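You operate a simulated robot arm through the tools that you are given. There is no shell and no other tool. Be economical: measure what you need, move in short steps, check, and stop when the job is done.

Carry out the task below with a simulated robot arm. There is one attempt and no reset: what you move stays moved.

JOB
Mix tube 36, then warm it at 60 in heat unit well B.
Fine: on the cream mixer, switched on for it and off again; wait for lamp B; the other tubes stay, unmixed. Set down upright: what you pick out.

It is judged by the outcome, as a careful person would: the job done as asked, and still so three seconds after it is handed in. It fails if anything else is knocked over, pushed out of place, dropped, spilled or broken.

ROBOT AND FRAMES
A 7-joint arm with a two-finger parallel gripper, fixed in place. Base frame: the origin is at the foot of the arm, x ahead of it, y to its left, z up; the work surface is at about z = 85. Lengths are in cm, angles in degrees, forces in N, time in s.
With the tool pointing down near the work surface it reaches from about 36 to 78 cm from the base axis. Its first joint turns from -166.0 to 166.0 degrees. Payload 3.91 kg.
The tool frame sits at the grasp point between the pads (the TCP): z along the fingers, y along the line on which they close. The tips reach 3 cm beyond it. The gripper opens to 11 cm. The fingers are 2 cm wide and 1 cm thick; the gripper's body (4.8 by 11.2 cm) begins 5.5 cm behind the TCP.
Orientation is that of the tool frame in the base frame, as a unit quaternion [w, x, y, z]. With the fingers straight down and closing along the base's y, the tool's x points along the base's -x, its y along +y and its z along -z.

CONTROLS
- The arm moves only by the tool send_rows. Its argument "commands" is a list that holds one entry, the list of rows, each a list of 7 numbers: the shift along the tool's x, y, z in cm, then the turn, a rotation vector about the tool's x, y, z in degrees, then the closure in counts, from 0 (fully open) to 255 (shut). In form: [[[dx, dy, dz, ax, ay, az, hand], ...]]. A call has 1 to 10 rows; each row shifts and turns the commanded pose from where the row before left it, along the tool's axes as they then stand. A row lasts 0.2 s, in which the tool goes at most 5 cm and 8.6 degrees; a call with a longer step from one row to the next is refused whole, and so is a gripper value outside its range. A pose out of reach is approached as far as the arm can. The call stops where the force on the tool passes 40 N (or 10 N more than at its start, if that is more) or the arm is blocked; 0.2 s more then pass. The fingers move at their own pace (about 15.3 cm/s each) and stop on an object; they squeeze with about 34 N. The grip force told is the motor's: it shows also when the fingers shut on nothing. Time passes only in rows, and 0.2 s behind the last, so rows that do not move let the fingers close. It gives the time, the measured TCP pose, the force on the tool (base axes), the opening and the grip force at its end, in the units of the frame above (readings bear some noise), with the torque about the TCP (base axes, N m) and any sound that the robot's microphone picked up.
- Cameras (640 x 400 px; columns grow to the right, rows downward): "scene" is fixed at [5.51, 49.39, 165.34]; the picture's right is [-0.59, -0.81, 0.00], its down [-0.61, 0.45, -0.66] and it looks along [0.53, -0.39, -0.75] (base axes); focal length 275 px, centre (320, 200). "wrist" rides on the gripper at [7.7, 0.7, -11.5] in the tool frame; the picture's right is [-0.09, 1.00, 0.00], its down [-0.80, -0.07, -0.59] and it looks along [-0.59, -0.05, 0.80] (tool axes); focal length 270 px, centre (320, 200). There is no depth. A picture from a camera that has moved, and an enlarged one, comes with that camera's place and axes in the base frame and with its lens. The place of the scene camera against the robot may be out by one fixed shift of up to 1.8 cm in any direction.
- snapshot(camera): a new picture of that camera. No time passes.
- raise_lower(by): slides the trunk up (or, below 0, down) by that many cm; the arm rides with it, the base frame stays. It gives what a move gives, with no picture.
- enlarge(camera, box): a new picture of the part [left, top, right, bottom] of that camera's present view, enlarged. No time passes.
- job_done(): hands the job in; it is judged then, once.

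Work in short steps. Places have to be worked out from the pictures, the camera data and where the tool is seen: move nearer, look again, correct. Check each grasp and each placing, and mend what went wrong. You have 120 turns and 64 pictures in all, those below and enlarged ones among them. Open the gripper and draw the arm clear of the work before you hand the job in, unless the task says otherwise; then end with one line.

The tools are called after "Request:" as a command line: name --argument value ..., lists and objects as JSON in quotes. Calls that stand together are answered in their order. send_rows: Moves the arm, as the interface text tells. Its arguments: {"type":"object","properties":{"commands":{"type":"array","items":{"type":"array","items":{"type":"array","items":{"type":"number"}}}}},"required":["commands"]} The other tools are called the same way: raise_lower (by) slides the trunk up or down; snapshot (camera) takes a picture; enlarge (camera, box) takes an enlarged picture of a part of a camera's view; job_done () hands the job in.

At the start:

```text
time: 0.0
eef_pos: [47.62, -9.13, 129.23]
tool_rot: [0.0, 0.0, 1.0, 0.0]
wrist_force: [0.3, -0.1, -0.1]
ft_torque: [0.0, -0.01, 0.01]
grip_width: 10.97
gripper_force: 0.1
trunk travel left (down, up): [-57.5, 3.5]
```

scene: 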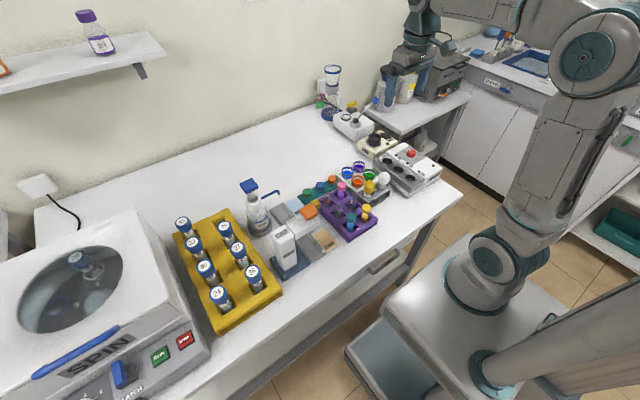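
wrist: 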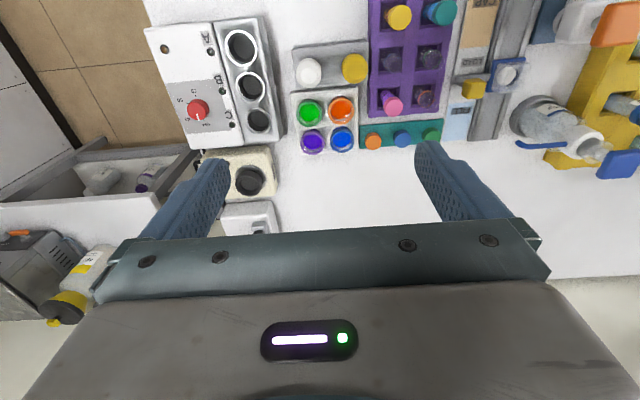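

I'll look closely at the tube rack and at the heat unit and mixers.

Request:
enlarge --camera "scene" --box '[160, 190, 300, 340]'

Request:
enlarge --camera "scene" --box '[310, 90, 460, 230]'

Request:
enlarge --camera "wrist" --box '[140, 10, 300, 240]'

```text
2.67 times, centred on (230, 265) of scene
camera zoom: at [5.51, 49.39, 165.34], right [-0.59, -0.81, 0.0], down [-0.61, 0.45, -0.66], along [0.53, -0.39, -0.75], focal length 734 px, centre (560, 27)
```

zoom: 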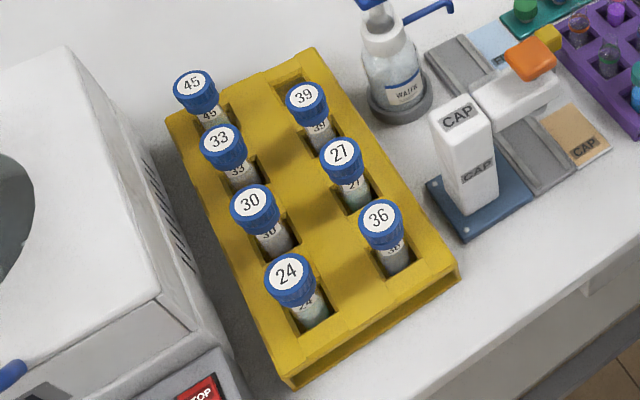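

```text
2.86 times, centred on (385, 160) of scene
camera zoom: at [5.51, 49.39, 165.34], right [-0.59, -0.81, 0.0], down [-0.61, 0.45, -0.66], along [0.53, -0.39, -0.75], focal length 786 px, centre (134, 314)
```

zoom: 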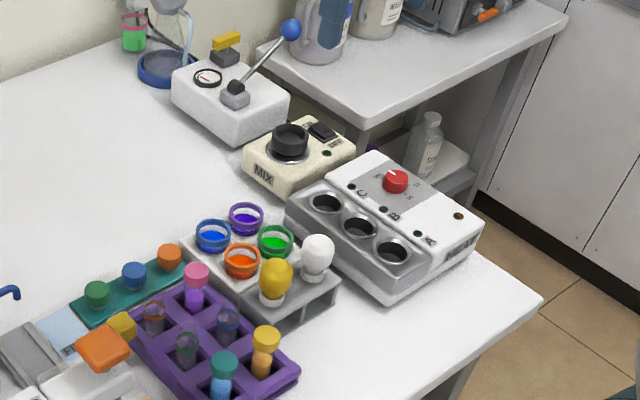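

```text
1.74 times, centred on (220, 125) of wrist
camera zoom: at [39.95, -8.39, 140.52], right [0.09, 1.0, 0.0], down [0.8, -0.07, 0.59], along [0.59, -0.05, -0.8], focal length 470 px, centre (494, 330)
```

zoom: 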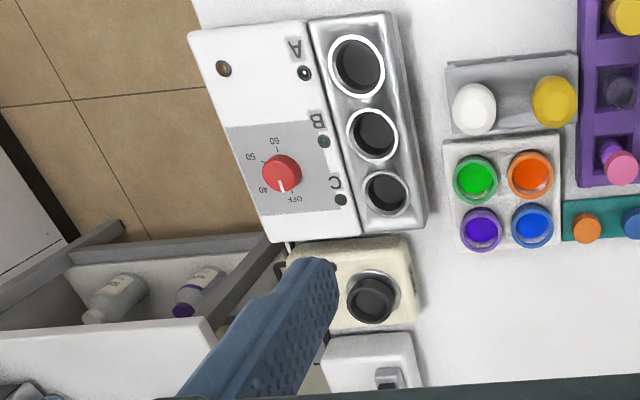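

The tubes and wells are located roughly. I'll move the gripper to y≈-26 at height to see the heat unit and mixer between the fingers.

Request:
send_rows --commands '[[[0, -4, 0, 0, 0, 0, 0], [0, -4, 0, 0, 0, 0, 0], [0, -4, 0, 0, 0, 0, 0], [0, -4, 0, 0, 0, 0, 0], [0, 0, 0, 0, 0, 0, 0]]]'

Request:
snapshot --camera "wrist"

Request:
enlarge --camera "wrist" --box '[220, 0, 460, 240]'

```text
time: 1.2
eef_pos: [47.65, -25.14, 129.1]
tool_rot: [0.0, 0.0, 1.0, 0.0]
wrist_force: [0.3, -0.2, 0.1]
ft_torque: [-0.01, -0.04, 0.02]
grip_width: 10.99
gripper_force: 0.1
trunk travel left (down, up): [-57.5, 3.5]
```

```text
58 pictures are left
camera wrist: at [40.01, -24.31, 140.47], right [0.09, 1.0, 0.0], down [0.8, -0.07, 0.59], along [0.59, -0.05, -0.8], focal length 270 px, centre (320, 200)
```

wrist: 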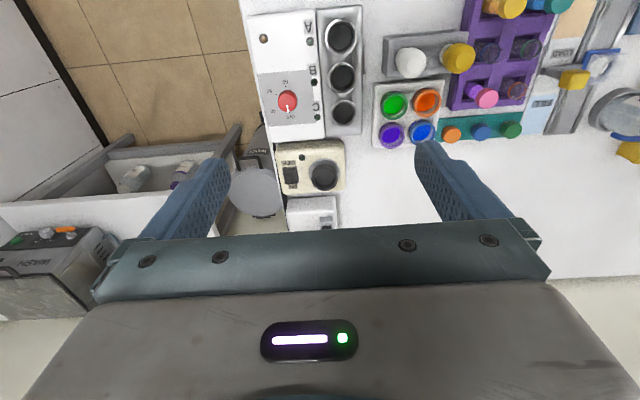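

```text
1.67 times, centred on (340, 120) of wrist
camera zoom: at [40.01, -24.31, 140.47], right [0.09, 1.0, 0.0], down [0.8, -0.07, 0.59], along [0.59, -0.05, -0.8], focal length 450 px, centre (287, 333)
```

zoom: 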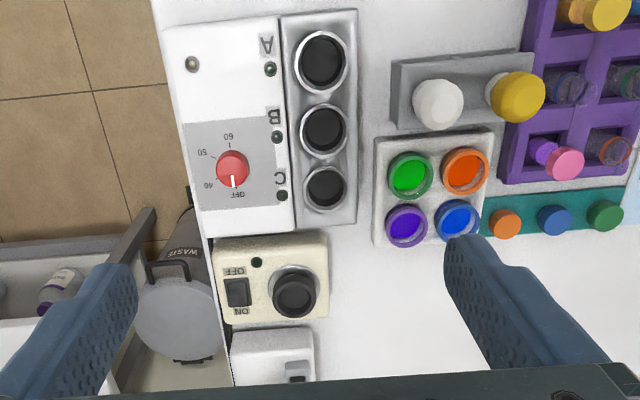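

Dial is at about (53.4, -31.1), top z≈93; wells ~(50.9, -21.5) for B; mixer cup ~(69.1, -25.9). I'll move above the dial and pre-turn the tool so the clockwise turn OFF→60 (about 180°) has room.

Request:
send_rows --commands '[[[-2.9, -3, 0, 0, 0, 0, 100], [-2.9, -3, 0, 0, 0, 0, 100], [0, 0, 0, 0, 0, -8.5, 100], [0, 0, 0, 0, 0, -8.5, 100], [0, 0, 0, 0, 0, -8.5, 100], [0, 0, 0, 0, 0, -8.5, 100], [0, 0, 0, 0, 0, -8.5, 100], [0, 0, 0, 0, 0, -8.5, 100], [0, 0, 0, 0, 0, -8.5, 100], [0, 0, 0, 0, 0, -8.5, 100]]]'

Request:
raise_lower --by -22

Request:
snapshot --camera "wrist"

```text
time: 3.4
eef_pos: [53.46, -31.17, 129.22]
tool_rot: [-0.001, -0.56, 0.829, 0.0]
wrist_force: [-0.7, -0.7, -0.5]
ft_torque: [0.0, 0.01, 0.03]
grip_width: 6.69
gripper_force: 0.1
trunk travel left (down, up): [-57.5, 3.5]
```

```text
time: 5.7
eef_pos: [53.48, -31.1, 107.18]
tool_rot: [0.0, -0.559, 0.829, 0.0]
wrist_force: [0.2, 0.2, -0.1]
ft_torque: [0.01, 0.02, 0.03]
grip_width: 6.7
gripper_force: 0.1
trunk travel left (down, up): [-35.5, 25.5]
```

```text
56 pictures are left
camera wrist: at [49.98, -37.96, 118.52], right [-0.89, 0.45, 0.0], down [0.37, 0.72, 0.59], along [0.27, 0.53, -0.8], focal length 270 px, centre (320, 200)
```

wrist: 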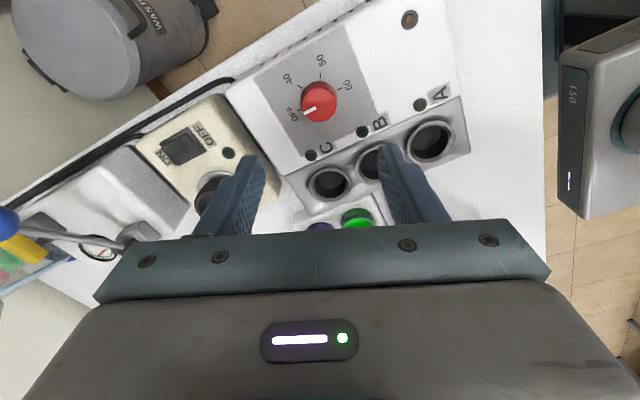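

Request:
enlarge --camera "wrist" --box '[240, 20, 400, 180]'

```text
2.50 times, centred on (320, 100) of wrist
camera zoom: at [49.98, -37.96, 118.52], right [-0.89, 0.45, 0.0], down [0.37, 0.72, 0.59], along [0.27, 0.53, -0.8], focal length 676 px, centre (320, 450)
```

zoom: 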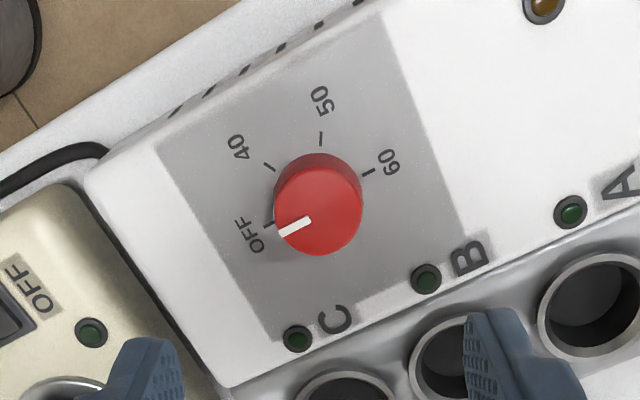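

The dial is centred at (53.5, -31.0), pointer at OFF (+x), 60 is 180° clockwise. I turn the tool to -90°, descend over the knob and close gently.

Request:
send_rows --commands '[[[0, 0, 0, 0, 0, -8, 100], [0, 0, 0, 0, 0, -8, 100], [0, 0, 0, 0, 0, -6, 100], [0, 0, 4, 0, 0, 0, 100], [0, 0, 4, 0, 0, 0, 100], [0, 0, 2.5, 0, 0, 0, 100], [0, 0, 1.5, 0, 0, 0, 100], [0, 0, 0, 0, 0, 0, 100]]]'

Request:
enlarge --camera "wrist" --box '[180, 40, 460, 240]'

```text
time: 7.5
eef_pos: [53.42, -31.4, 95.17]
tool_rot: [0.0, -0.707, 0.708, 0.0]
wrist_force: [0.2, -0.4, -0.7]
ft_torque: [0.0, -0.01, 0.01]
grip_width: 6.68
gripper_force: 0.2
trunk travel left (down, up): [-35.5, 25.5]
```

```text
2.00 times, centred on (320, 140) of wrist
camera zoom: at [52.87, -38.95, 106.37], right [-1.0, 0.09, 0.0], down [0.07, 0.8, 0.59], along [0.05, 0.59, -0.8], focal length 541 px, centre (320, 320)
```

zoom: 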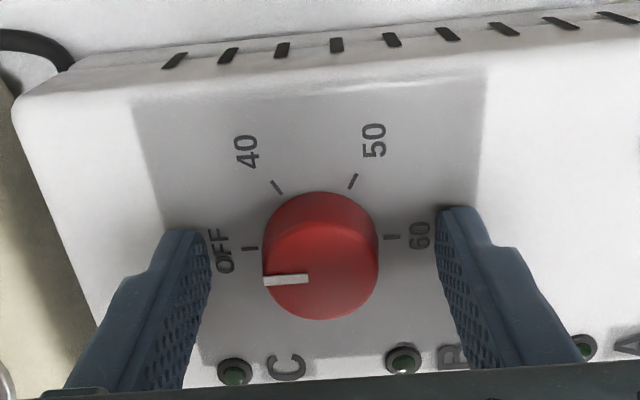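

Knob is slightly ahead (+y) of the fingers; I shift 0.5 cm and close.

Request:
send_rows --commands '[[[-0.5, -0.1, 0.2, 0, 0, 0, 100], [0, 0, 0, 0, 0, 0, 255], [0, 0, 0, 0, 0, 0, 255], [0, 0, 0, 0, 0, 0, 255]]]'

```text
time: 8.5
eef_pos: [53.5, -30.73, 94.94]
tool_rot: [0.0, -0.706, 0.708, -0.001]
wrist_force: [-2.0, -0.7, 14.0]
ft_torque: [0.07, 0.18, -0.01]
grip_width: 3.35
gripper_force: 44.9
trunk travel left (down, up): [-35.5, 25.5]
```

Gripped the knob (3.35 cm). Turning clockwise (+tool z), first ~80°.

Request:
send_rows --commands '[[[0, 0, 0, 0, 0, 8, 255], [0, 0, 0, 0, 0, 8, 255], [0, 0, 0, 0, 0, 8, 255], [0, 0, 0, 0, 0, 8, 255], [0, 0, 0, 0, 0, 8, 255], [0, 0, 0, 0, 0, 8, 255], [0, 0, 0, 0, 0, 8, 255], [0, 0, 0, 0, 0, 8, 255], [0, 0, 0, 0, 0, 8, 255], [0, 0, 0, 0, 0, 8, 255]]]'

Request:
enlarge --camera "wrist" --box '[180, 40, 460, 240]'

```text
time: 10.5
eef_pos: [53.7, -31.23, 95.03]
tool_rot: [0.003, -0.186, 0.983, -0.006]
wrist_force: [5.5, -13.1, -3.4]
ft_torque: [-0.76, -0.15, -0.03]
grip_width: 3.34
gripper_force: 44.9
trunk travel left (down, up): [-35.5, 25.5]
stopped in row 9: the force on the tool passed its limit at 41 N (the readings are from after the stop); the commanded pose is now the measured one
```

```text
2.00 times, centred on (320, 140) of wrist
camera zoom: at [46.25, -33.09, 106.33], right [-0.28, 0.96, -0.01], down [0.77, 0.23, 0.6], along [0.58, 0.16, -0.8], focal length 541 px, centre (320, 320)
```

zoom: 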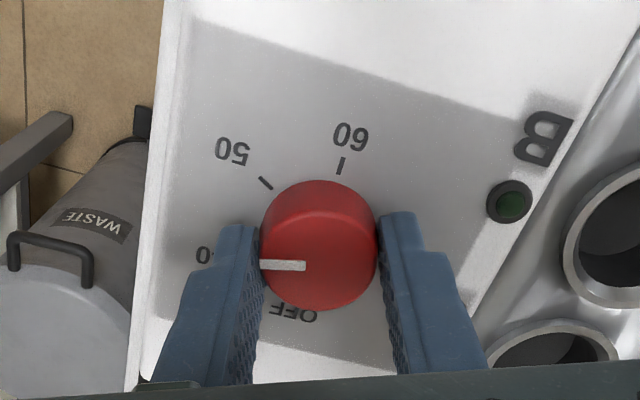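

The knob turns; side force built up from a slight off-centre grip. I open, recentre, and regrip.

Request:
send_rows --commands '[[[0, 0, 0, 0, 0, 0, 150], [0, 0, 0, 0, 0, 0, 150], [0, 0, 0, 0, 0, 0, 150]]]'

Request:
enlarge --camera "wrist" --box '[180, 40, 460, 240]'

```text
time: 11.3
eef_pos: [53.63, -30.74, 95.1]
tool_rot: [0.003, -0.186, 0.982, -0.003]
wrist_force: [0.4, 0.1, -0.2]
ft_torque: [-0.02, 0.02, 0.01]
grip_width: 4.53
gripper_force: 0.0
trunk travel left (down, up): [-35.5, 25.5]
```

```text
2.00 times, centred on (320, 140) of wrist
camera zoom: at [46.25, -32.84, 106.44], right [-0.28, 0.96, -0.01], down [0.77, 0.23, 0.6], along [0.58, 0.16, -0.8], focal length 541 px, centre (320, 320)
```

zoom: 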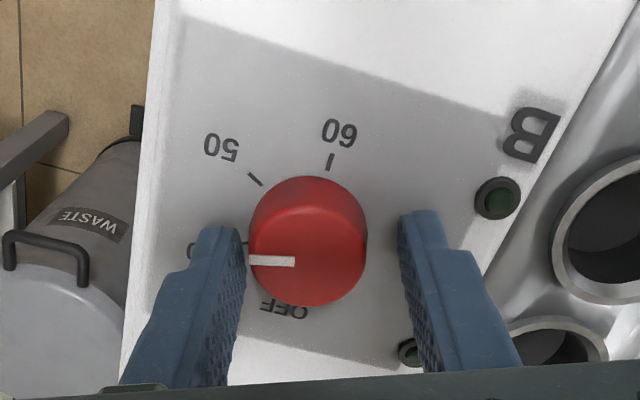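

Knob is ~0.35 cm off to the tool's -y. Recentre, regrip, continue turning.

Request:
send_rows --commands '[[[0.2, -0.31, 0, 0, 0, 0, 150], [0, 0, 0, 0, 0, 0, 255], [0, 0, 0, 0, 0, 0, 255], [0, 0, 0, 0, 0, 8, 255], [0, 0, 0, 0, 0, 8, 255], [0, 0, 0, 0, 0, 8, 255], [0, 0, 0, 0, 0, 8, 255], [0, 0, 0, 0, 0, 8, 255], [0, 0, 0, 0, 0, 8, 255], [0, 0, 0, 0, 0, 8, 255]]]'

```text
time: 13.5
eef_pos: [53.62, -31.24, 95.1]
tool_rot: [0.004, 0.298, 0.954, -0.001]
wrist_force: [1.5, -3.7, -1.0]
ft_torque: [0.14, 0.71, -0.01]
grip_width: 3.29
gripper_force: 44.7
trunk travel left (down, up): [-35.5, 25.5]
```

Low force, turned to ~125°. Continue 55°.

Request:
send_rows --commands '[[[0, 0, 0, 0, 0, 8, 255], [0, 0, 0, 0, 0, 8, 255], [0, 0, 0, 0, 0, 8, 255], [0, 0, 0, 0, 0, 8, 255], [0, 0, 0, 0, 0, 8, 255], [0, 0, 0, 0, 0, 8, 255], [0, 0, 0, 0, 0, 7, 255]]]'

Request:
enlarge --camera "wrist" --box '[180, 40, 460, 240]'

```text
time: 15.1
eef_pos: [53.43, -31.07, 95.1]
tool_rot: [0.004, 0.704, 0.71, -0.001]
wrist_force: [-6.4, -2.4, 0.4]
ft_torque: [0.02, 0.3, 0.69]
grip_width: 3.34
gripper_force: 45.4
trunk travel left (down, up): [-35.5, 25.5]
```

```text
2.00 times, centred on (320, 140) of wrist
camera zoom: at [54.08, -23.33, 106.43], right [1.0, -0.08, 0.01], down [-0.07, -0.8, 0.6], along [-0.04, -0.6, -0.8], focal length 541 px, centre (320, 320)
```

zoom: 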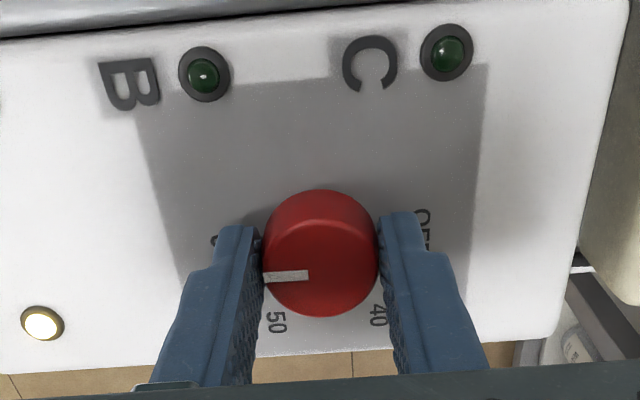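

Pointer is at 60 and the power light is lit. Release, rise, and unwind the tool.

Request:
send_rows --commands '[[[0, 0, 0, 0, 0, 0, 150], [0, 0, 0, 0, 0, 0, 150], [0, 0, -4, 0, 0, 0, 150], [0, 0, -4, 0, 0, 0, 150], [0, 0, -4, 0, 0, 0, 150], [0, 0, 0, 0, 0, -8, 255], [0, 0, 0, 0, 0, -8, 255], [0, 0, 0, 0, 0, -8, 255], [0, 0, 0, 0, 0, -8, 255], [0, 0, 0, 0, 0, -8, 255]]]'

Request:
send_rows --commands '[[[0, 0, 0, 0, 0, -8, 255], [0, 0, 0, 0, 0, -8, 255], [0, 0, 0, 0, 0, -8, 255], [0, 0, 0, 0, 0, -8, 255], [0, 0, 0, 0, 0, -8, 255], [0, 0, 0, 0, 0, -8, 255], [0, 0, 0, 0, 0, -1.6, 255]]]'

Request:
snapshot --camera "wrist"

```text
time: 17.3
eef_pos: [53.6, -31.06, 107.26]
tool_rot: [0.005, 0.418, 0.908, -0.003]
wrist_force: [-0.6, -0.5, -0.2]
ft_torque: [0.01, 0.02, 0.0]
grip_width: 0.0
gripper_force: 34.2
trunk travel left (down, up): [-35.5, 25.5]
```

```text
time: 18.9
eef_pos: [53.64, -31.14, 107.15]
tool_rot: [0.003, -0.002, 1.0, -0.004]
wrist_force: [-0.1, 0.3, -0.3]
ft_torque: [-0.04, -0.01, 0.0]
grip_width: 0.01
gripper_force: 33.9
trunk travel left (down, up): [-35.5, 25.5]
```

```text
50 pictures are left
camera wrist: at [45.86, -30.34, 118.42], right [0.09, 1.0, -0.01], down [0.8, -0.06, 0.6], along [0.6, -0.06, -0.8], focal length 270 px, centre (320, 200)
```

wrist: 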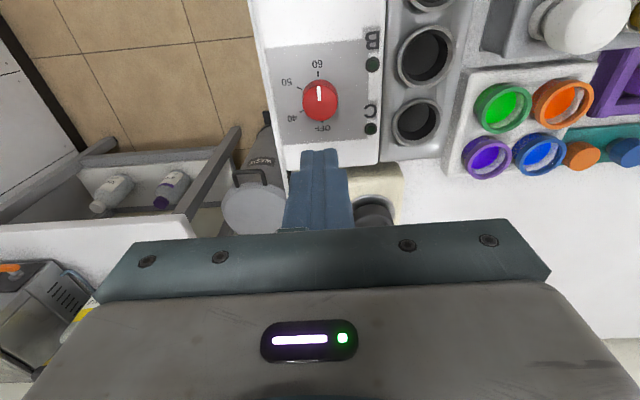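

Dial confirmed at 60. Next the mixer's rocker: the ON end is around (70.7, -33.3, 91.6). Moving above it with closed fingers.

Request:
send_rows --commands '[[[-4.2, -0.5, 0, 0, 0, 0, 255], [-4.2, -0.5, 0, 0, 0, 0, 255], [-4.2, -0.5, 0, 0, 0, 0, 255], [-4.2, -0.5, 0, 0, 0, 0, 255], [0, 0, 4, 0, 0, 0, 255], [0, 0, 3, 0, 0, 0, 255], [0, 0, 0, 0, 0, 0, 255]]]'

Request:
enlarge --camera "wrist" --box '[200, 60, 440, 240]'

Request:
enlarge --camera "scene" --box '[310, 60, 460, 210]'

```text
time: 20.5
eef_pos: [63.39, -30.64, 97.12]
tool_rot: [0.003, -0.001, 1.0, -0.004]
wrist_force: [0.3, 0.8, 0.1]
ft_torque: [0.0, 0.0, 0.04]
grip_width: 0.0
gripper_force: 34.1
out of reach, approached as far as the arm can: row 2, 3, 4
trunk travel left (down, up): [-35.5, 25.5]
```

```text
2.22 times, centred on (320, 150) of wrist
camera zoom: at [55.58, -29.84, 108.39], right [0.09, 1.0, -0.01], down [0.8, -0.07, 0.6], along [0.6, -0.06, -0.8], focal length 601 px, centre (320, 311)
```

zoom: 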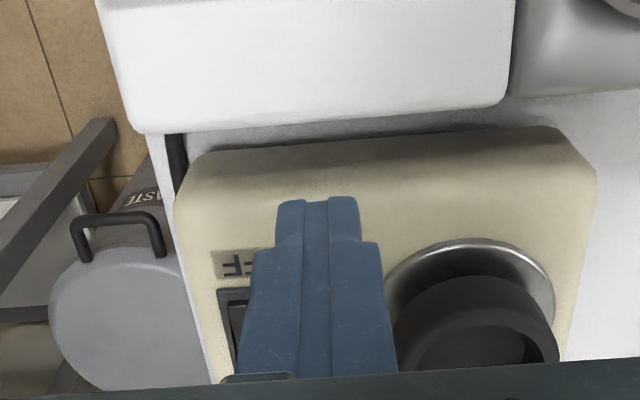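

```text
2.67 times, centred on (385, 135) of scene
camera zoom: at [5.51, 49.39, 165.34], right [-0.59, -0.81, 0.0], down [-0.61, 0.45, -0.66], along [0.53, -0.39, -0.75], focal length 734 px, centre (147, 373)
```

zoom: 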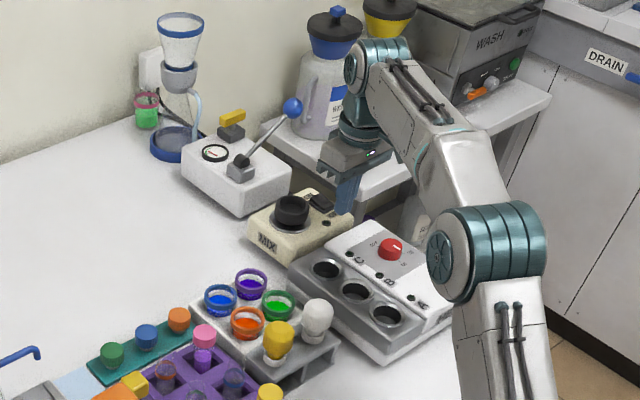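

Reach was limited at that height. I try again from here: shift y to -33.3 and x outward in small steps.

Request:
send_rows --commands '[[[0, -2.6, 0, 0, 0, 0, 255], [-2, 0, 0, 0, 0, 0, 255], [-2, 0, 0, 0, 0, 0, 255], [-1.5, 0, 0, 0, 0, 0, 255]]]'

```text
time: 21.5
eef_pos: [66.94, -31.85, 96.75]
tool_rot: [0.004, -0.001, 1.0, -0.003]
wrist_force: [-0.3, -0.3, -0.5]
ft_torque: [-0.02, 0.01, 0.02]
grip_width: 0.0
gripper_force: 33.5
out of reach, approached as far as the arm can: row 3, 4
trunk travel left (down, up): [-35.5, 25.5]
```

The shoulder is too low for reaching far; I raise the trunk 22 cm and tilt the fingers outward 16°, then approach again.

Request:
raise_lower --by 22

Request:
send_rows --commands '[[[0, 0, 0, 0, -8, 0, 255], [0, 0, 0, 0, -8, 0, 255], [0, 0, 4, 0, 0, 0, 255], [0, 0, 4, 0, 0, 0, 255], [0, 0, 4, 0, 0, 0, 255], [0, 0, 4, 0, 0, 0, 255], [0, 0, 0, 0, 0, 0, 255]]]'

```text
time: 23.8
eef_pos: [67.01, -31.85, 118.69]
tool_rot: [0.003, -0.001, 1.0, -0.003]
wrist_force: [0.1, 0.5, -0.6]
ft_torque: [0.01, 0.05, 0.01]
grip_width: 0.0
gripper_force: 33.7
trunk travel left (down, up): [-57.5, 3.5]
```

```text
time: 25.4
eef_pos: [75.46, -34.2, 105.03]
tool_rot: [0.142, -0.002, 0.99, -0.003]
wrist_force: [-0.4, -0.5, -0.2]
ft_torque: [0.04, 0.02, 0.02]
grip_width: 0.0
gripper_force: 34.1
out of reach, approached as far as the arm can: row 1, 2, 3
trunk travel left (down, up): [-57.5, 3.5]
```

Now far reach is fine. Move to above ON end: TCP (70.4, -33.3, 97.5).

Request:
send_rows --commands '[[[3.5, 0.45, 0, 0, 0, 0, 255], [3.5, 0.45, 0, 0, 0, 0, 255], [0, 0, 3, 0, 0, 0, 255], [0, 0, 2.8, 0, 0, 0, 255], [0, 0, 0, 0, 0, 0, 255]]]'

Request:
enlarge --camera "wrist" --box '[200, 60, 440, 240]'

Request:
enlarge --camera "scene" --box '[350, 90, 430, 170]'

```text
time: 26.6
eef_pos: [75.59, -36.15, 98.56]
tool_rot: [0.143, 0.0, 0.99, -0.003]
wrist_force: [0.2, -0.1, 0.2]
ft_torque: [0.01, 0.02, 0.01]
grip_width: 0.0
gripper_force: 33.6
out of reach, approached as far as the arm can: row 1, 2, 4
trunk travel left (down, up): [-57.5, 3.5]
```

```text
2.22 times, centred on (320, 150) of wrist
camera zoom: at [64.92, -35.43, 107.23], right [0.08, 1.0, 0.02], down [0.6, -0.06, 0.8], along [0.8, -0.06, -0.6], focal length 601 px, centre (320, 311)
```

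zoom: 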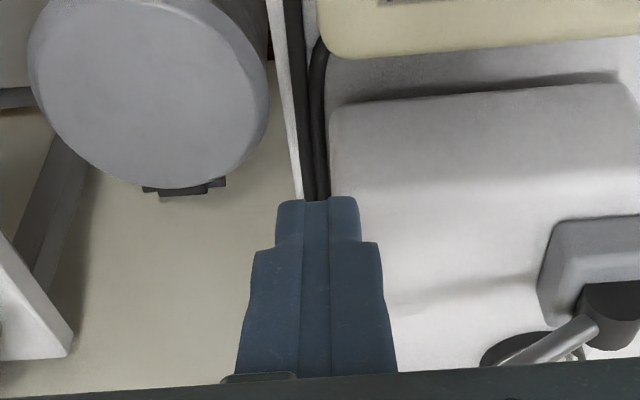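

```text
5.00 times, centred on (390, 130) of scene
camera zoom: at [5.51, 49.39, 165.34], right [-0.59, -0.81, 0.0], down [-0.61, 0.45, -0.66], along [0.53, -0.39, -0.75], focal length 1376 px, centre (-30, 550)
```

zoom: 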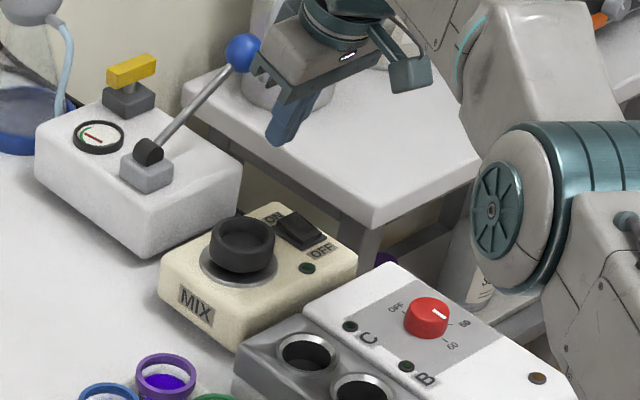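

The commanded pose had run ahead, so I'm past the switch. Retreat in -x to (70.4, -33.3, 98.5), away from the lever.

Request:
send_rows --commands '[[[2.5, 1.0, -0.73, 0, 0, 0, 255], [2.5, 0.5, -0.73, 0, 0, 0, 255], [0, 0, 0, 0, 0, 0, 255]]]'

Request:
enlarge --camera "wrist" --box '[200, 60, 440, 240]'

```text
time: 27.4
eef_pos: [70.24, -34.64, 98.63]
tool_rot: [0.143, -0.001, 0.99, -0.003]
wrist_force: [0.0, -0.3, 0.3]
ft_torque: [-0.02, -0.01, -0.01]
grip_width: 0.01
gripper_force: 34.8
trunk travel left (down, up): [-57.5, 3.5]
```

```text
2.22 times, centred on (320, 150) of wrist
camera zoom: at [59.68, -33.89, 107.29], right [0.08, 1.0, 0.02], down [0.6, -0.06, 0.8], along [0.8, -0.06, -0.6], focal length 601 px, centre (320, 311)
```

zoom: 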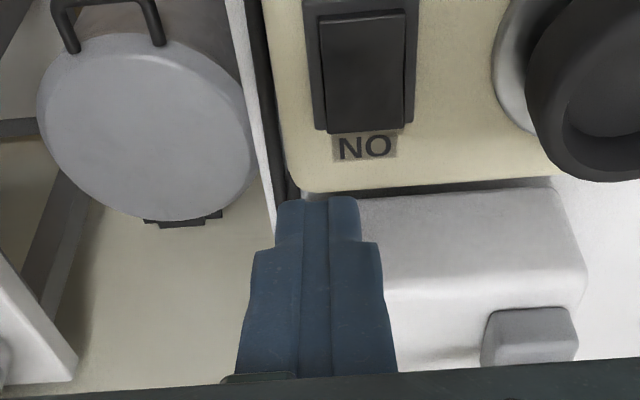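

Switch ON end at about (71.1, -33.3); I shift +1.3 in y and descend to just above it.

Request:
send_rows --commands '[[[-0.2, 1.3, 0.1, 0, 0, 0, 255], [0.42, 0, 1.44, 0, 0, 0, 255], [0.35, 0, 1.2, 0, 0, 0, 255], [0, 0, 0, 0, 0, 0, 255]]]'

Request:
enlarge --camera "wrist" --box '[200, 60, 440, 240]'

```text
time: 28.4
eef_pos: [70.35, -33.28, 95.81]
tool_rot: [0.143, -0.002, 0.99, -0.003]
wrist_force: [0.1, -0.1, 0.0]
ft_torque: [0.02, -0.03, 0.01]
grip_width: 0.01
gripper_force: 33.7
trunk travel left (down, up): [-57.5, 3.5]
```

```text
2.22 times, centred on (320, 150) of wrist
camera zoom: at [59.86, -32.53, 104.52], right [0.08, 1.0, 0.02], down [0.6, -0.06, 0.8], along [0.8, -0.06, -0.6], focal length 601 px, centre (320, 311)
```

zoom: 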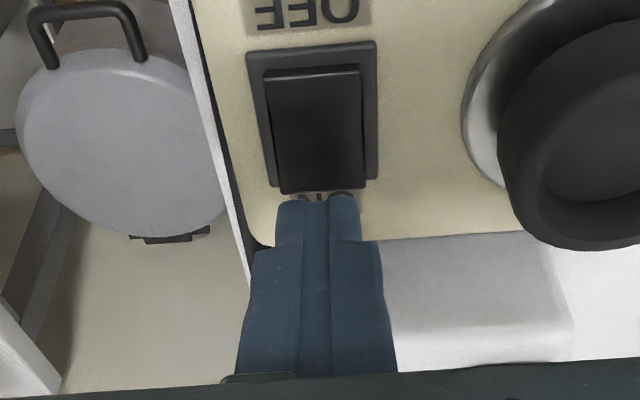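

Tip aligned laterally; I move 0.6 cm inward (-x) and press down in small steps.

Request:
send_rows --commands '[[[0.58, 0, -0.17, 0, 0, 0, 255], [0.14, 0, 0.48, 0, 0, 0, 255], [0.11, 0, 0.38, 0, 0, 0, 255], [0.11, 0, 0.38, 0, 0, 0, 255], [0.08, 0, 0.29, 0, 0, 0, 255]]]'

Request:
enlarge --camera "wrist" --box '[200, 60, 440, 240]'

```text
time: 29.6
eef_pos: [69.83, -33.32, 94.81]
tool_rot: [0.148, -0.001, 0.989, -0.006]
wrist_force: [1.2, 0.3, 31.6]
ft_torque: [0.08, 0.01, 0.14]
grip_width: 0.01
gripper_force: 34.3
trunk travel left (down, up): [-57.5, 3.5]
```

```text
2.22 times, centred on (320, 150) of wrist
camera zoom: at [59.19, -32.51, 103.44], right [0.08, 1.0, 0.01], down [0.59, -0.06, 0.8], along [0.8, -0.06, -0.59], focal length 601 px, centre (320, 311)
```

zoom: 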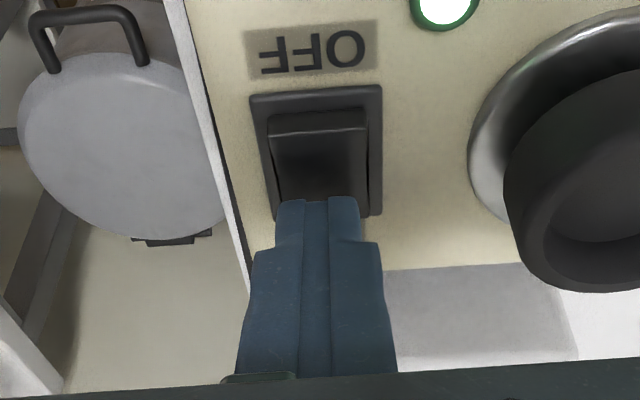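

The mixer lamp is lit: ON. Rise, untilt, and go toward the tube rack at height.

Request:
send_rows --commands '[[[-0.8, 0, -2.9, 0, 0, 0, 255], [-0.8, 0, -2.9, 0, 0, 0, 255], [0, 0, -4, 0, 8.5, 0, 255], [0, 0, -4, 0, 8.2, 0, 255], [0, 0, -4.5, 0, 0, 0, 255], [4, 0, -4.5, 0, 0, 0, 255], [4, 0, -4.5, 0, 0, 0, 255], [4.5, 0, -4.5, 0, 0, 0, 255], [0, 0, 0, 0, 0, 0, 255]]]'

Request:
snapshot --camera "wrist"

```text
refused: row 6 steps farther than a row can; nothing moved
```

```text
42 pictures are left
camera wrist: at [59.19, -32.51, 103.44], right [0.08, 1.0, 0.01], down [0.59, -0.06, 0.8], along [0.8, -0.06, -0.59], focal length 270 px, centre (320, 200)
```

wrist: 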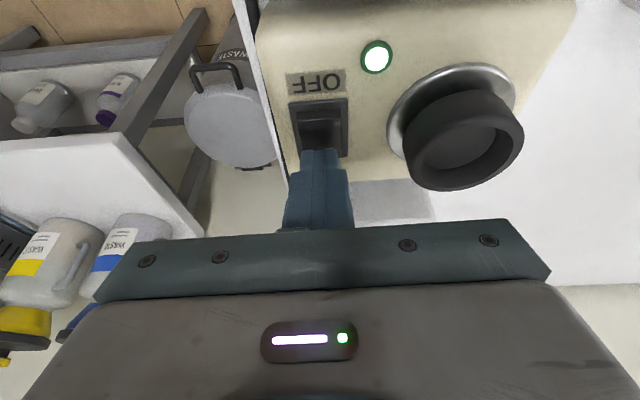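

Mixer lamp is on; cup rim centre triangulates to (68.8, -25.9, 93). Retry the retreat with smaller steps.

Request:
send_rows --commands '[[[-0.8, 0, -2.9, 0, 0, 0, 255], [-0.8, 0, -2.9, 0, 0, 0, 255], [0, 0, -4, 0, 8.5, 0, 255], [0, 0, -4, 0, 8.2, 0, 255], [0, 0, -4.5, 0, 0, 0, 255], [3, 0, -3.5, 0, 0, 0, 255], [3, 0, -3.5, 0, 0, 0, 255], [3, 0, -3.5, 0, 0, 0, 255], [0, 0, 0, 0, 0, 0, 255]]]'

```text
time: 31.6
eef_pos: [59.38, -33.21, 123.15]
tool_rot: [-0.004, -0.001, 1.0, -0.005]
wrist_force: [-1.0, 0.0, -0.3]
ft_torque: [-0.02, -0.01, 0.01]
grip_width: 0.01
gripper_force: 34.1
trunk travel left (down, up): [-57.5, 3.5]
```

Travel at height to over the yellow rack.

Request:
send_rows --commands '[[[1, 4.6, -0.5, 0, 0, 0, 0], [1, 4.6, -0.5, 0, 0, 0, 0], [1, 4.6, -0.5, 0, 0, 0, 0], [1, 4.6, -0.5, 0, 0, 0, 0], [1, 4.6, 0, 0, 0, 0, 0], [1, 4.6, 0, 0, 0, 0, 0], [1, 4.6, 0, 0, 0, 0, 0], [1, 4.6, 0, 0, 0, 0, 0], [1, 4.6, 0, 0, 0, 0, 0], [1, 4.6, 0, 0, 0, 0, 0]]]'

Request:
send_rows --commands '[[[1, 4.6, 0, 0, 0, 0, 0], [1, 4.6, 0, 0, 0, 0, 0], [1, 4.6, 0, 0, 0, 0, 0], [1, 4.6, 0, 0, 0, 0, 0], [1, 4.6, 0, 0, 0, 0, 0], [1, 4.6, 0, 0, 0, 0, 0], [0, 3, 0, 0, 0, 0, 0], [0, 0, 0, 0, 0, 0, 0]]]'

Request:
snapshot --camera "wrist"

```text
time: 33.8
eef_pos: [49.15, 12.9, 124.72]
tool_rot: [-0.003, 0.0, 1.0, -0.005]
wrist_force: [0.1, 0.4, -0.3]
ft_torque: [0.0, 0.0, -0.01]
grip_width: 10.97
gripper_force: 0.1
trunk travel left (down, up): [-57.5, 3.5]
```

```text
time: 35.6
eef_pos: [43.05, 43.48, 124.42]
tool_rot: [-0.002, -0.001, 1.0, -0.003]
wrist_force: [0.7, -0.6, -0.1]
ft_torque: [-0.01, 0.0, 0.0]
grip_width: 10.99
gripper_force: 0.1
trunk travel left (down, up): [-57.5, 3.5]
```

```text
41 pictures are left
camera wrist: at [35.47, 44.3, 135.78], right [0.09, 1.0, -0.01], down [0.8, -0.07, 0.59], along [0.59, -0.06, -0.81], focal length 270 px, centre (320, 200)
```

wrist: 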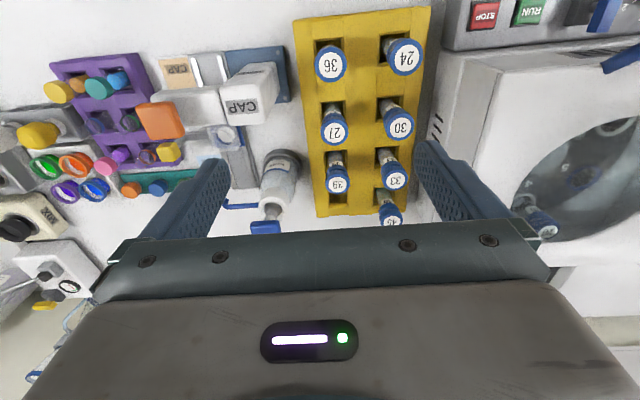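

Tube 36 lies near (41.7, 44.8). I centre on it, narrow the gripper, and descend to 111 for a closer look.

Request:
send_rows --commands '[[[1.3, 1.3, 3, 0, 0, 0, 85], [0, 0, 4, 0, 0, 0, 85], [0, 0, 4, 0, 0, 0, 85], [0, 0, 2.5, 0, 0, 0, 85], [0, 0, 0, 0, 0, 0, 85]]]'

Request:
snapshot --camera "wrist"

Request:
enlarge --camera "scene" --box '[160, 190, 300, 340]'

```text
time: 36.8
eef_pos: [41.65, 44.64, 110.97]
tool_rot: [-0.002, 0.0, 1.0, -0.004]
wrist_force: [-0.5, -0.4, 0.0]
ft_torque: [-0.01, 0.0, 0.0]
grip_width: 7.38
gripper_force: 0.0
trunk travel left (down, up): [-57.5, 3.5]
```

```text
40 pictures are left
camera wrist: at [34.02, 45.48, 122.34], right [0.09, 1.0, -0.01], down [0.8, -0.07, 0.59], along [0.59, -0.06, -0.81], focal length 270 px, centre (320, 200)
```

wrist: 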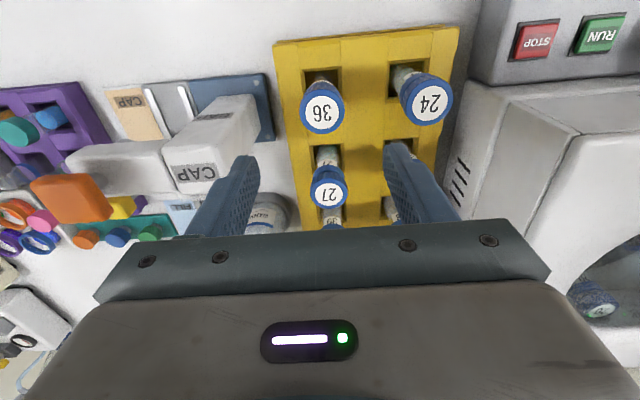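

```text
2.67 times, centred on (230, 265) of scene
camera zoom: at [5.51, 49.39, 165.34], right [-0.59, -0.81, 0.0], down [-0.61, 0.45, -0.66], along [0.53, -0.39, -0.75], focal length 734 px, centre (560, 27)
```

zoom: 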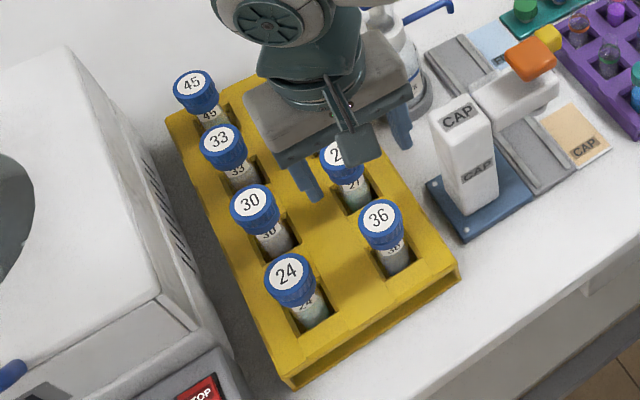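

Cap 36's top triangulates to (41.4, 44.8, 99.4). Centre and descend to TCP z≈98 around the cap, checking before closing.

Request:
send_rows --commands '[[[0.25, 0.15, 4, 0, 0, 0, 85], [0, 0, 4, 0, 0, 0, 85], [0, 0, 3, 0, 0, 0, 85], [0, 0, 1.8, 0, 0, 0, 85], [0, 0, 0, 0, 0, 0, 85]]]'

Request:
snapshot --camera "wrist"

```text
time: 38.0
eef_pos: [41.44, 44.76, 98.4]
tool_rot: [-0.004, -0.001, 1.0, -0.004]
wrist_force: [0.1, 0.8, -1.2]
ft_torque: [0.03, 0.0, -0.01]
grip_width: 7.36
gripper_force: 0.0
trunk travel left (down, up): [-57.5, 3.5]
```

```text
38 pictures are left
camera wrist: at [33.86, 45.54, 109.74], right [0.09, 1.0, -0.01], down [0.8, -0.07, 0.59], along [0.59, -0.06, -0.81], focal length 270 px, centre (320, 200)
```

wrist: 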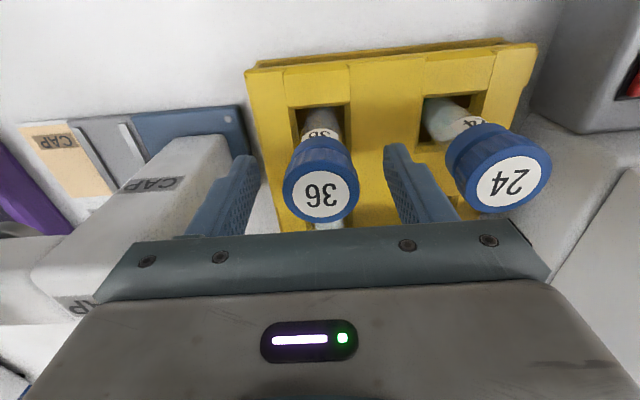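

Cap sits between the pads, nearly centred. Shift 0.25 cm and close on it.

Request:
send_rows --commands '[[[0.25, 0.1, 0, 0, 0, 0, 85], [0, 0, 0, 0, 0, 0, 255], [0, 0, 0, 0, 0, 0, 255], [0, 0, 0, 0, 0, 0, 255]]]'

```text
time: 39.0
eef_pos: [41.23, 44.71, 98.2]
tool_rot: [-0.003, 0.0, 1.0, -0.004]
wrist_force: [0.8, 0.1, 0.5]
ft_torque: [-0.03, -0.01, 0.01]
grip_width: 3.99
gripper_force: 34.0
trunk travel left (down, up): [-57.5, 3.5]
```

Gripped (3.99 cm). Lift straight up.

Request:
send_rows --commands '[[[0, 0, -2, 0, 0, 0, 255], [0, 0, -4, 0, 0, 0, 255], [0, 0, -4.5, 0, 0, 0, 255], [0, 0, -4.5, 0, 0, 0, 255], [0, 0, -4.5, 0, 0, 0, 255], [0, 0, -4.5, 0, 0, 0, 255], [0, 0, -2, 0, 0, 0, 255], [0, 0, 0, 0, 0, 0, 255]]]'

Request:
snapshot --camera "wrist"

Request:
snapshot --camera "scene"

```text
time: 40.8
eef_pos: [41.1, 44.89, 124.25]
tool_rot: [-0.003, -0.001, 1.0, -0.003]
wrist_force: [0.1, 0.0, -0.4]
ft_torque: [-0.02, 0.02, 0.02]
grip_width: 4.0
gripper_force: 34.0
trunk travel left (down, up): [-57.5, 3.5]
```

```text
37 pictures are left
camera wrist: at [33.57, 45.74, 135.64], right [0.09, 1.0, -0.01], down [0.8, -0.07, 0.59], along [0.59, -0.06, -0.81], focal length 270 px, centre (320, 200)
```

wrist: 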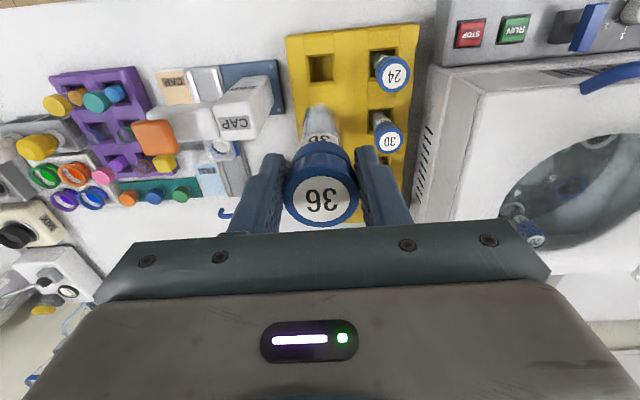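

```text
36 pictures are left
```

scene: 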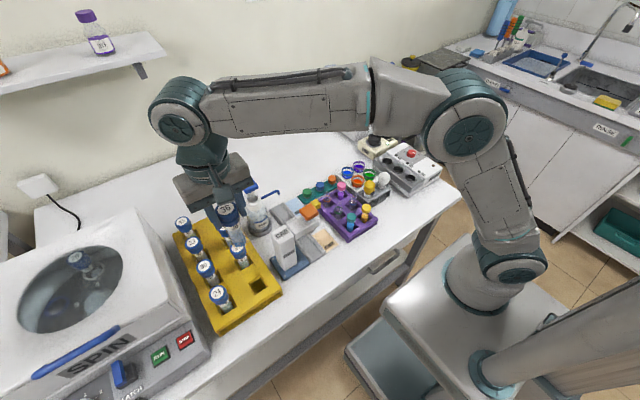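

Tube 36 is held upright. Enlarge to estimate its length below the grip.

Request:
enlarge --camera "scene" --box '[190, 170, 270, 280]'

```text
3.64 times, centred on (230, 225) of scene
camera zoom: at [5.51, 49.39, 165.34], right [-0.59, -0.81, 0.0], down [-0.61, 0.45, -0.66], along [0.53, -0.39, -0.75], focal length 1001 px, centre (647, 109)
```

zoom: 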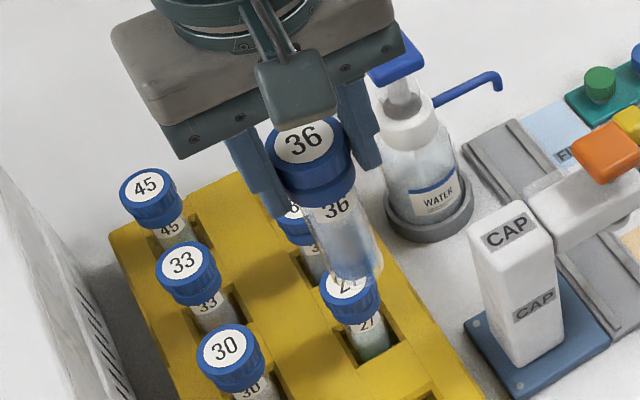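

Tube bottom is ~11.8 cm below the TCP. I carry it along y at x≈41 (clear of the bottle), then outward to the mixer.

Request:
send_rows --commands '[[[0, -3.5, -0.5, 0, 0, 0, 255], [0, -4.6, 0, 0, 0, 0, 255], [0, -4.6, 0, 0, 0, 0, 255], [0, -4.6, 0, 0, 0, 0, 255], [0, -4.6, 0, 0, 0, 0, 255], [0, -4.6, 0, 0, 0, 0, 255], [0, -4.6, 0, 0, 0, 0, 255], [0, -4.6, 0, 0, 0, 0, 255], [0, -4.6, 0, 0, 0, 0, 255], [0, -4.6, 0, 0, 0, 0, 255]]]'

Request:
send_rows --commands '[[[-2.5, -4, 0, 0, 0, 0, 255], [-3, -3.5, 0, 0, 0, 0, 255], [-3, -3.5, 0, 0, 0, 0, 255], [-3, -3.5, 0, 0, 0, 0, 255], [-3, -3.5, 0, 0, 0, 0, 255], [-3, -3.5, 0, 0, 0, 0, 255], [-3, -3, 0, 0, 0, 0, 255], [-3, -1.4, 0, 0, 0, 0, 255], [-3, 0, 1, 0, 0, 0, 255], [0, 0, 0, 0, 0, 0, 255]]]'

```text
time: 43.0
eef_pos: [41.26, -0.05, 124.98]
tool_rot: [-0.003, 0.0, 1.0, -0.003]
wrist_force: [-0.4, 0.3, -0.4]
ft_torque: [0.03, 0.03, 0.02]
grip_width: 3.98
gripper_force: 34.0
trunk travel left (down, up): [-57.5, 3.5]
```

```text
time: 45.2
eef_pos: [67.12, -25.75, 123.91]
tool_rot: [-0.004, 0.0, 1.0, -0.003]
wrist_force: [-0.2, -0.4, -1.4]
ft_torque: [0.02, 0.03, -0.02]
grip_width: 4.0
gripper_force: 33.6
out of reach, approached as far as the arm can: row 9
trunk travel left (down, up): [-57.5, 3.5]
```

Descend to z≈109 above the cup and look.

Request:
send_rows --commands '[[[0, 0, 4, 0, 0, 0, 255], [0, 0, 4, 0, 0, 0, 255], [0, 0, 4, 0, 0, 0, 255], [-1.2, 0, 2.5, 0, 0, 0, 255], [0, 0, 0, 0, 0, 0, 255]]]'

Request:
snapshot --camera "wrist"

Request:
enlarge --camera "scene" --box '[320, 80, 420, 180]'

```text
time: 46.4
eef_pos: [68.07, -25.75, 109.51]
tool_rot: [-0.003, -0.001, 1.0, -0.003]
wrist_force: [-0.4, -0.2, -0.3]
ft_torque: [-0.01, 0.02, -0.01]
grip_width: 4.02
gripper_force: 33.5
trunk travel left (down, up): [-57.5, 3.5]
```

```text
34 pictures are left
camera wrist: at [60.5, -24.92, 120.86], right [0.09, 1.0, -0.01], down [0.8, -0.07, 0.59], along [0.59, -0.06, -0.81], focal length 270 px, centre (320, 200)
```

wrist: 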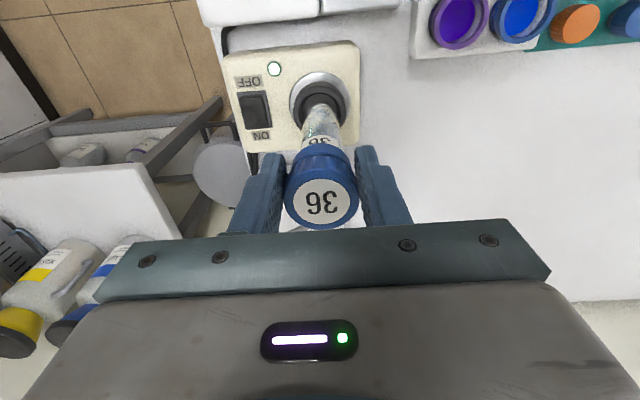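

```text
4.00 times, centred on (370, 130) of scene
camera zoom: at [5.51, 49.39, 165.34], right [-0.59, -0.81, 0.0], down [-0.61, 0.45, -0.66], along [0.53, -0.39, -0.75], focal length 1101 px, centre (120, 480)
```

zoom: 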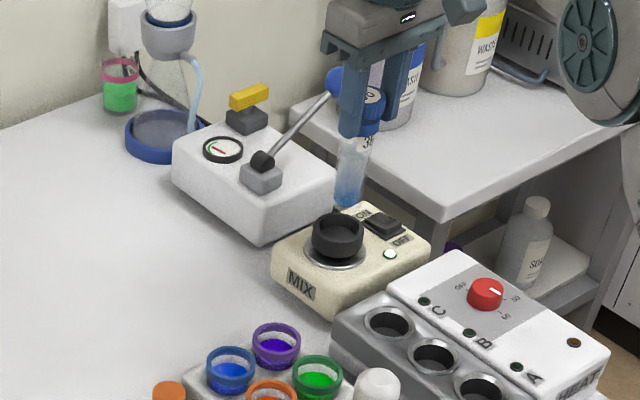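

Before mixing, I check the heat dial, whose pointer looks ambiguous in this view.

Request:
enlarge --camera "scene" --box '[415, 140, 475, 180]'

```text
10.00 times, centred on (445, 160) of scene
camera zoom: at [5.51, 49.39, 165.34], right [-0.59, -0.81, 0.0], down [-0.61, 0.45, -0.66], along [0.53, -0.39, -0.75], focal length 2752 px, centre (-930, 600)
```

zoom: 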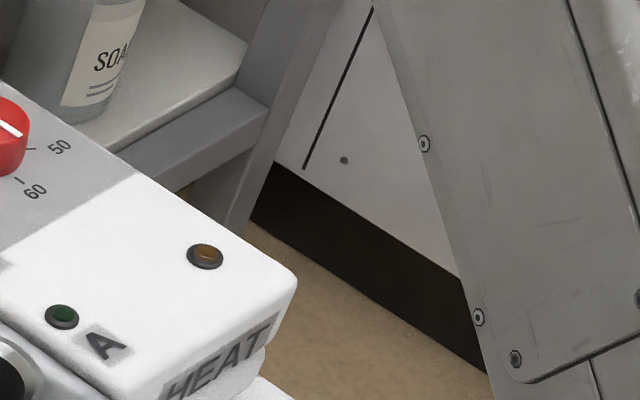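

Request:
enlarge --camera "scene" --box '[415, 135, 463, 171]'

```text
11.11 times, centred on (439, 153) of scene
camera zoom: at [5.51, 49.39, 165.34], right [-0.59, -0.81, 0.0], down [-0.61, 0.45, -0.66], along [0.53, -0.39, -0.75], focal length 3058 px, centre (-1002, 722)
```

zoom: 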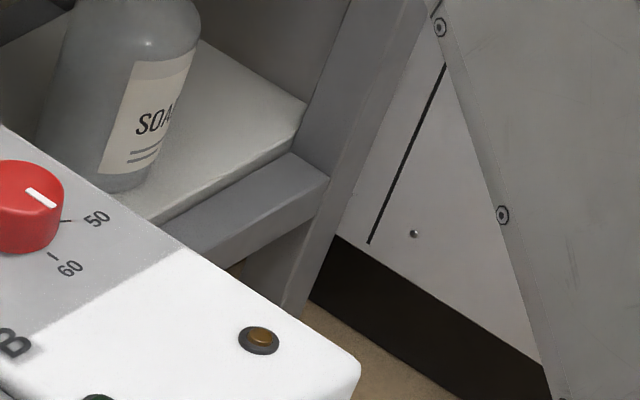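

The pointer is at 60. Now align over the cup centre (68.8, -25.9) and descend until near contact.

Request:
send_rows --commands '[[[-0.7, -0.15, 0, 0, 0, 0, 255], [0, 0, 2.5, 0, 0, 0, 255], [0, 0, 1.5, 0, 0, 0, 255], [0, 0, 0, 0, 0, 0, 255]]]'

Request:
enlarge --camera "wrist" --box '[210, 40, 430, 240]'

Request:
enlarge --camera "scene" --box '[370, 90, 430, 170]'

```text
time: 47.4
eef_pos: [68.8, -25.89, 105.44]
tool_rot: [-0.003, 0.0, 1.0, -0.003]
wrist_force: [-0.3, 0.3, -1.0]
ft_torque: [0.03, 0.05, 0.02]
grip_width: 3.99
gripper_force: 34.1
trunk travel left (down, up): [-57.5, 3.5]
```

```text
2.00 times, centred on (320, 140) of wrist
camera zoom: at [61.18, -25.16, 116.82], right [0.09, 1.0, -0.01], down [0.8, -0.07, 0.59], along [0.59, -0.06, -0.81], focal length 541 px, centre (320, 320)
```

zoom: 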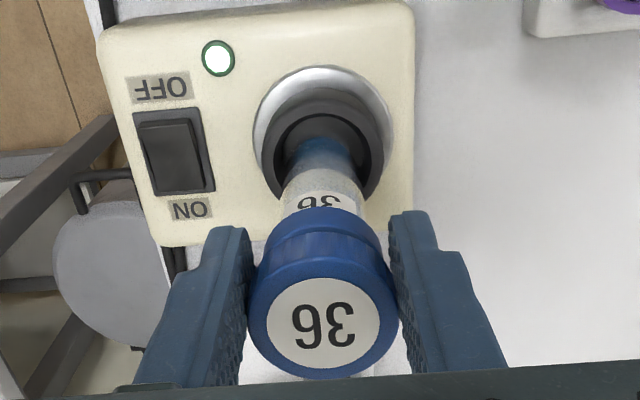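

```text
5.00 times, centred on (400, 130) of scene
camera zoom: at [5.51, 49.39, 165.34], right [-0.59, -0.81, 0.0], down [-0.61, 0.45, -0.66], along [0.53, -0.39, -0.75], focal length 1376 px, centre (-80, 550)
```

zoom: 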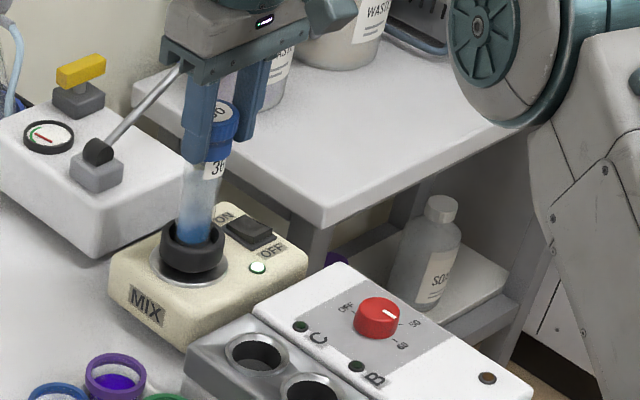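

The tube bottom is right over/entering the cup. Descend slowly until contact.

Request:
send_rows --commands '[[[0, 0, 0.4, 0, 0, 0, 255], [0, 0, 0.4, 0, 0, 0, 255], [0, 0, 0.3, 0, 0, 0, 255], [0, 0, 0.3, 0, 0, 0, 255], [0, 0, 0, 0, 0, 0, 255]]]'

```text
time: 48.6
eef_pos: [68.61, -25.97, 104.46]
tool_rot: [-0.001, 0.0, 1.0, -0.004]
wrist_force: [2.4, -1.6, 23.9]
ft_torque: [-0.21, -0.39, 0.02]
grip_width: 4.0
gripper_force: 33.9
trunk travel left (down, up): [-57.5, 3.5]
```

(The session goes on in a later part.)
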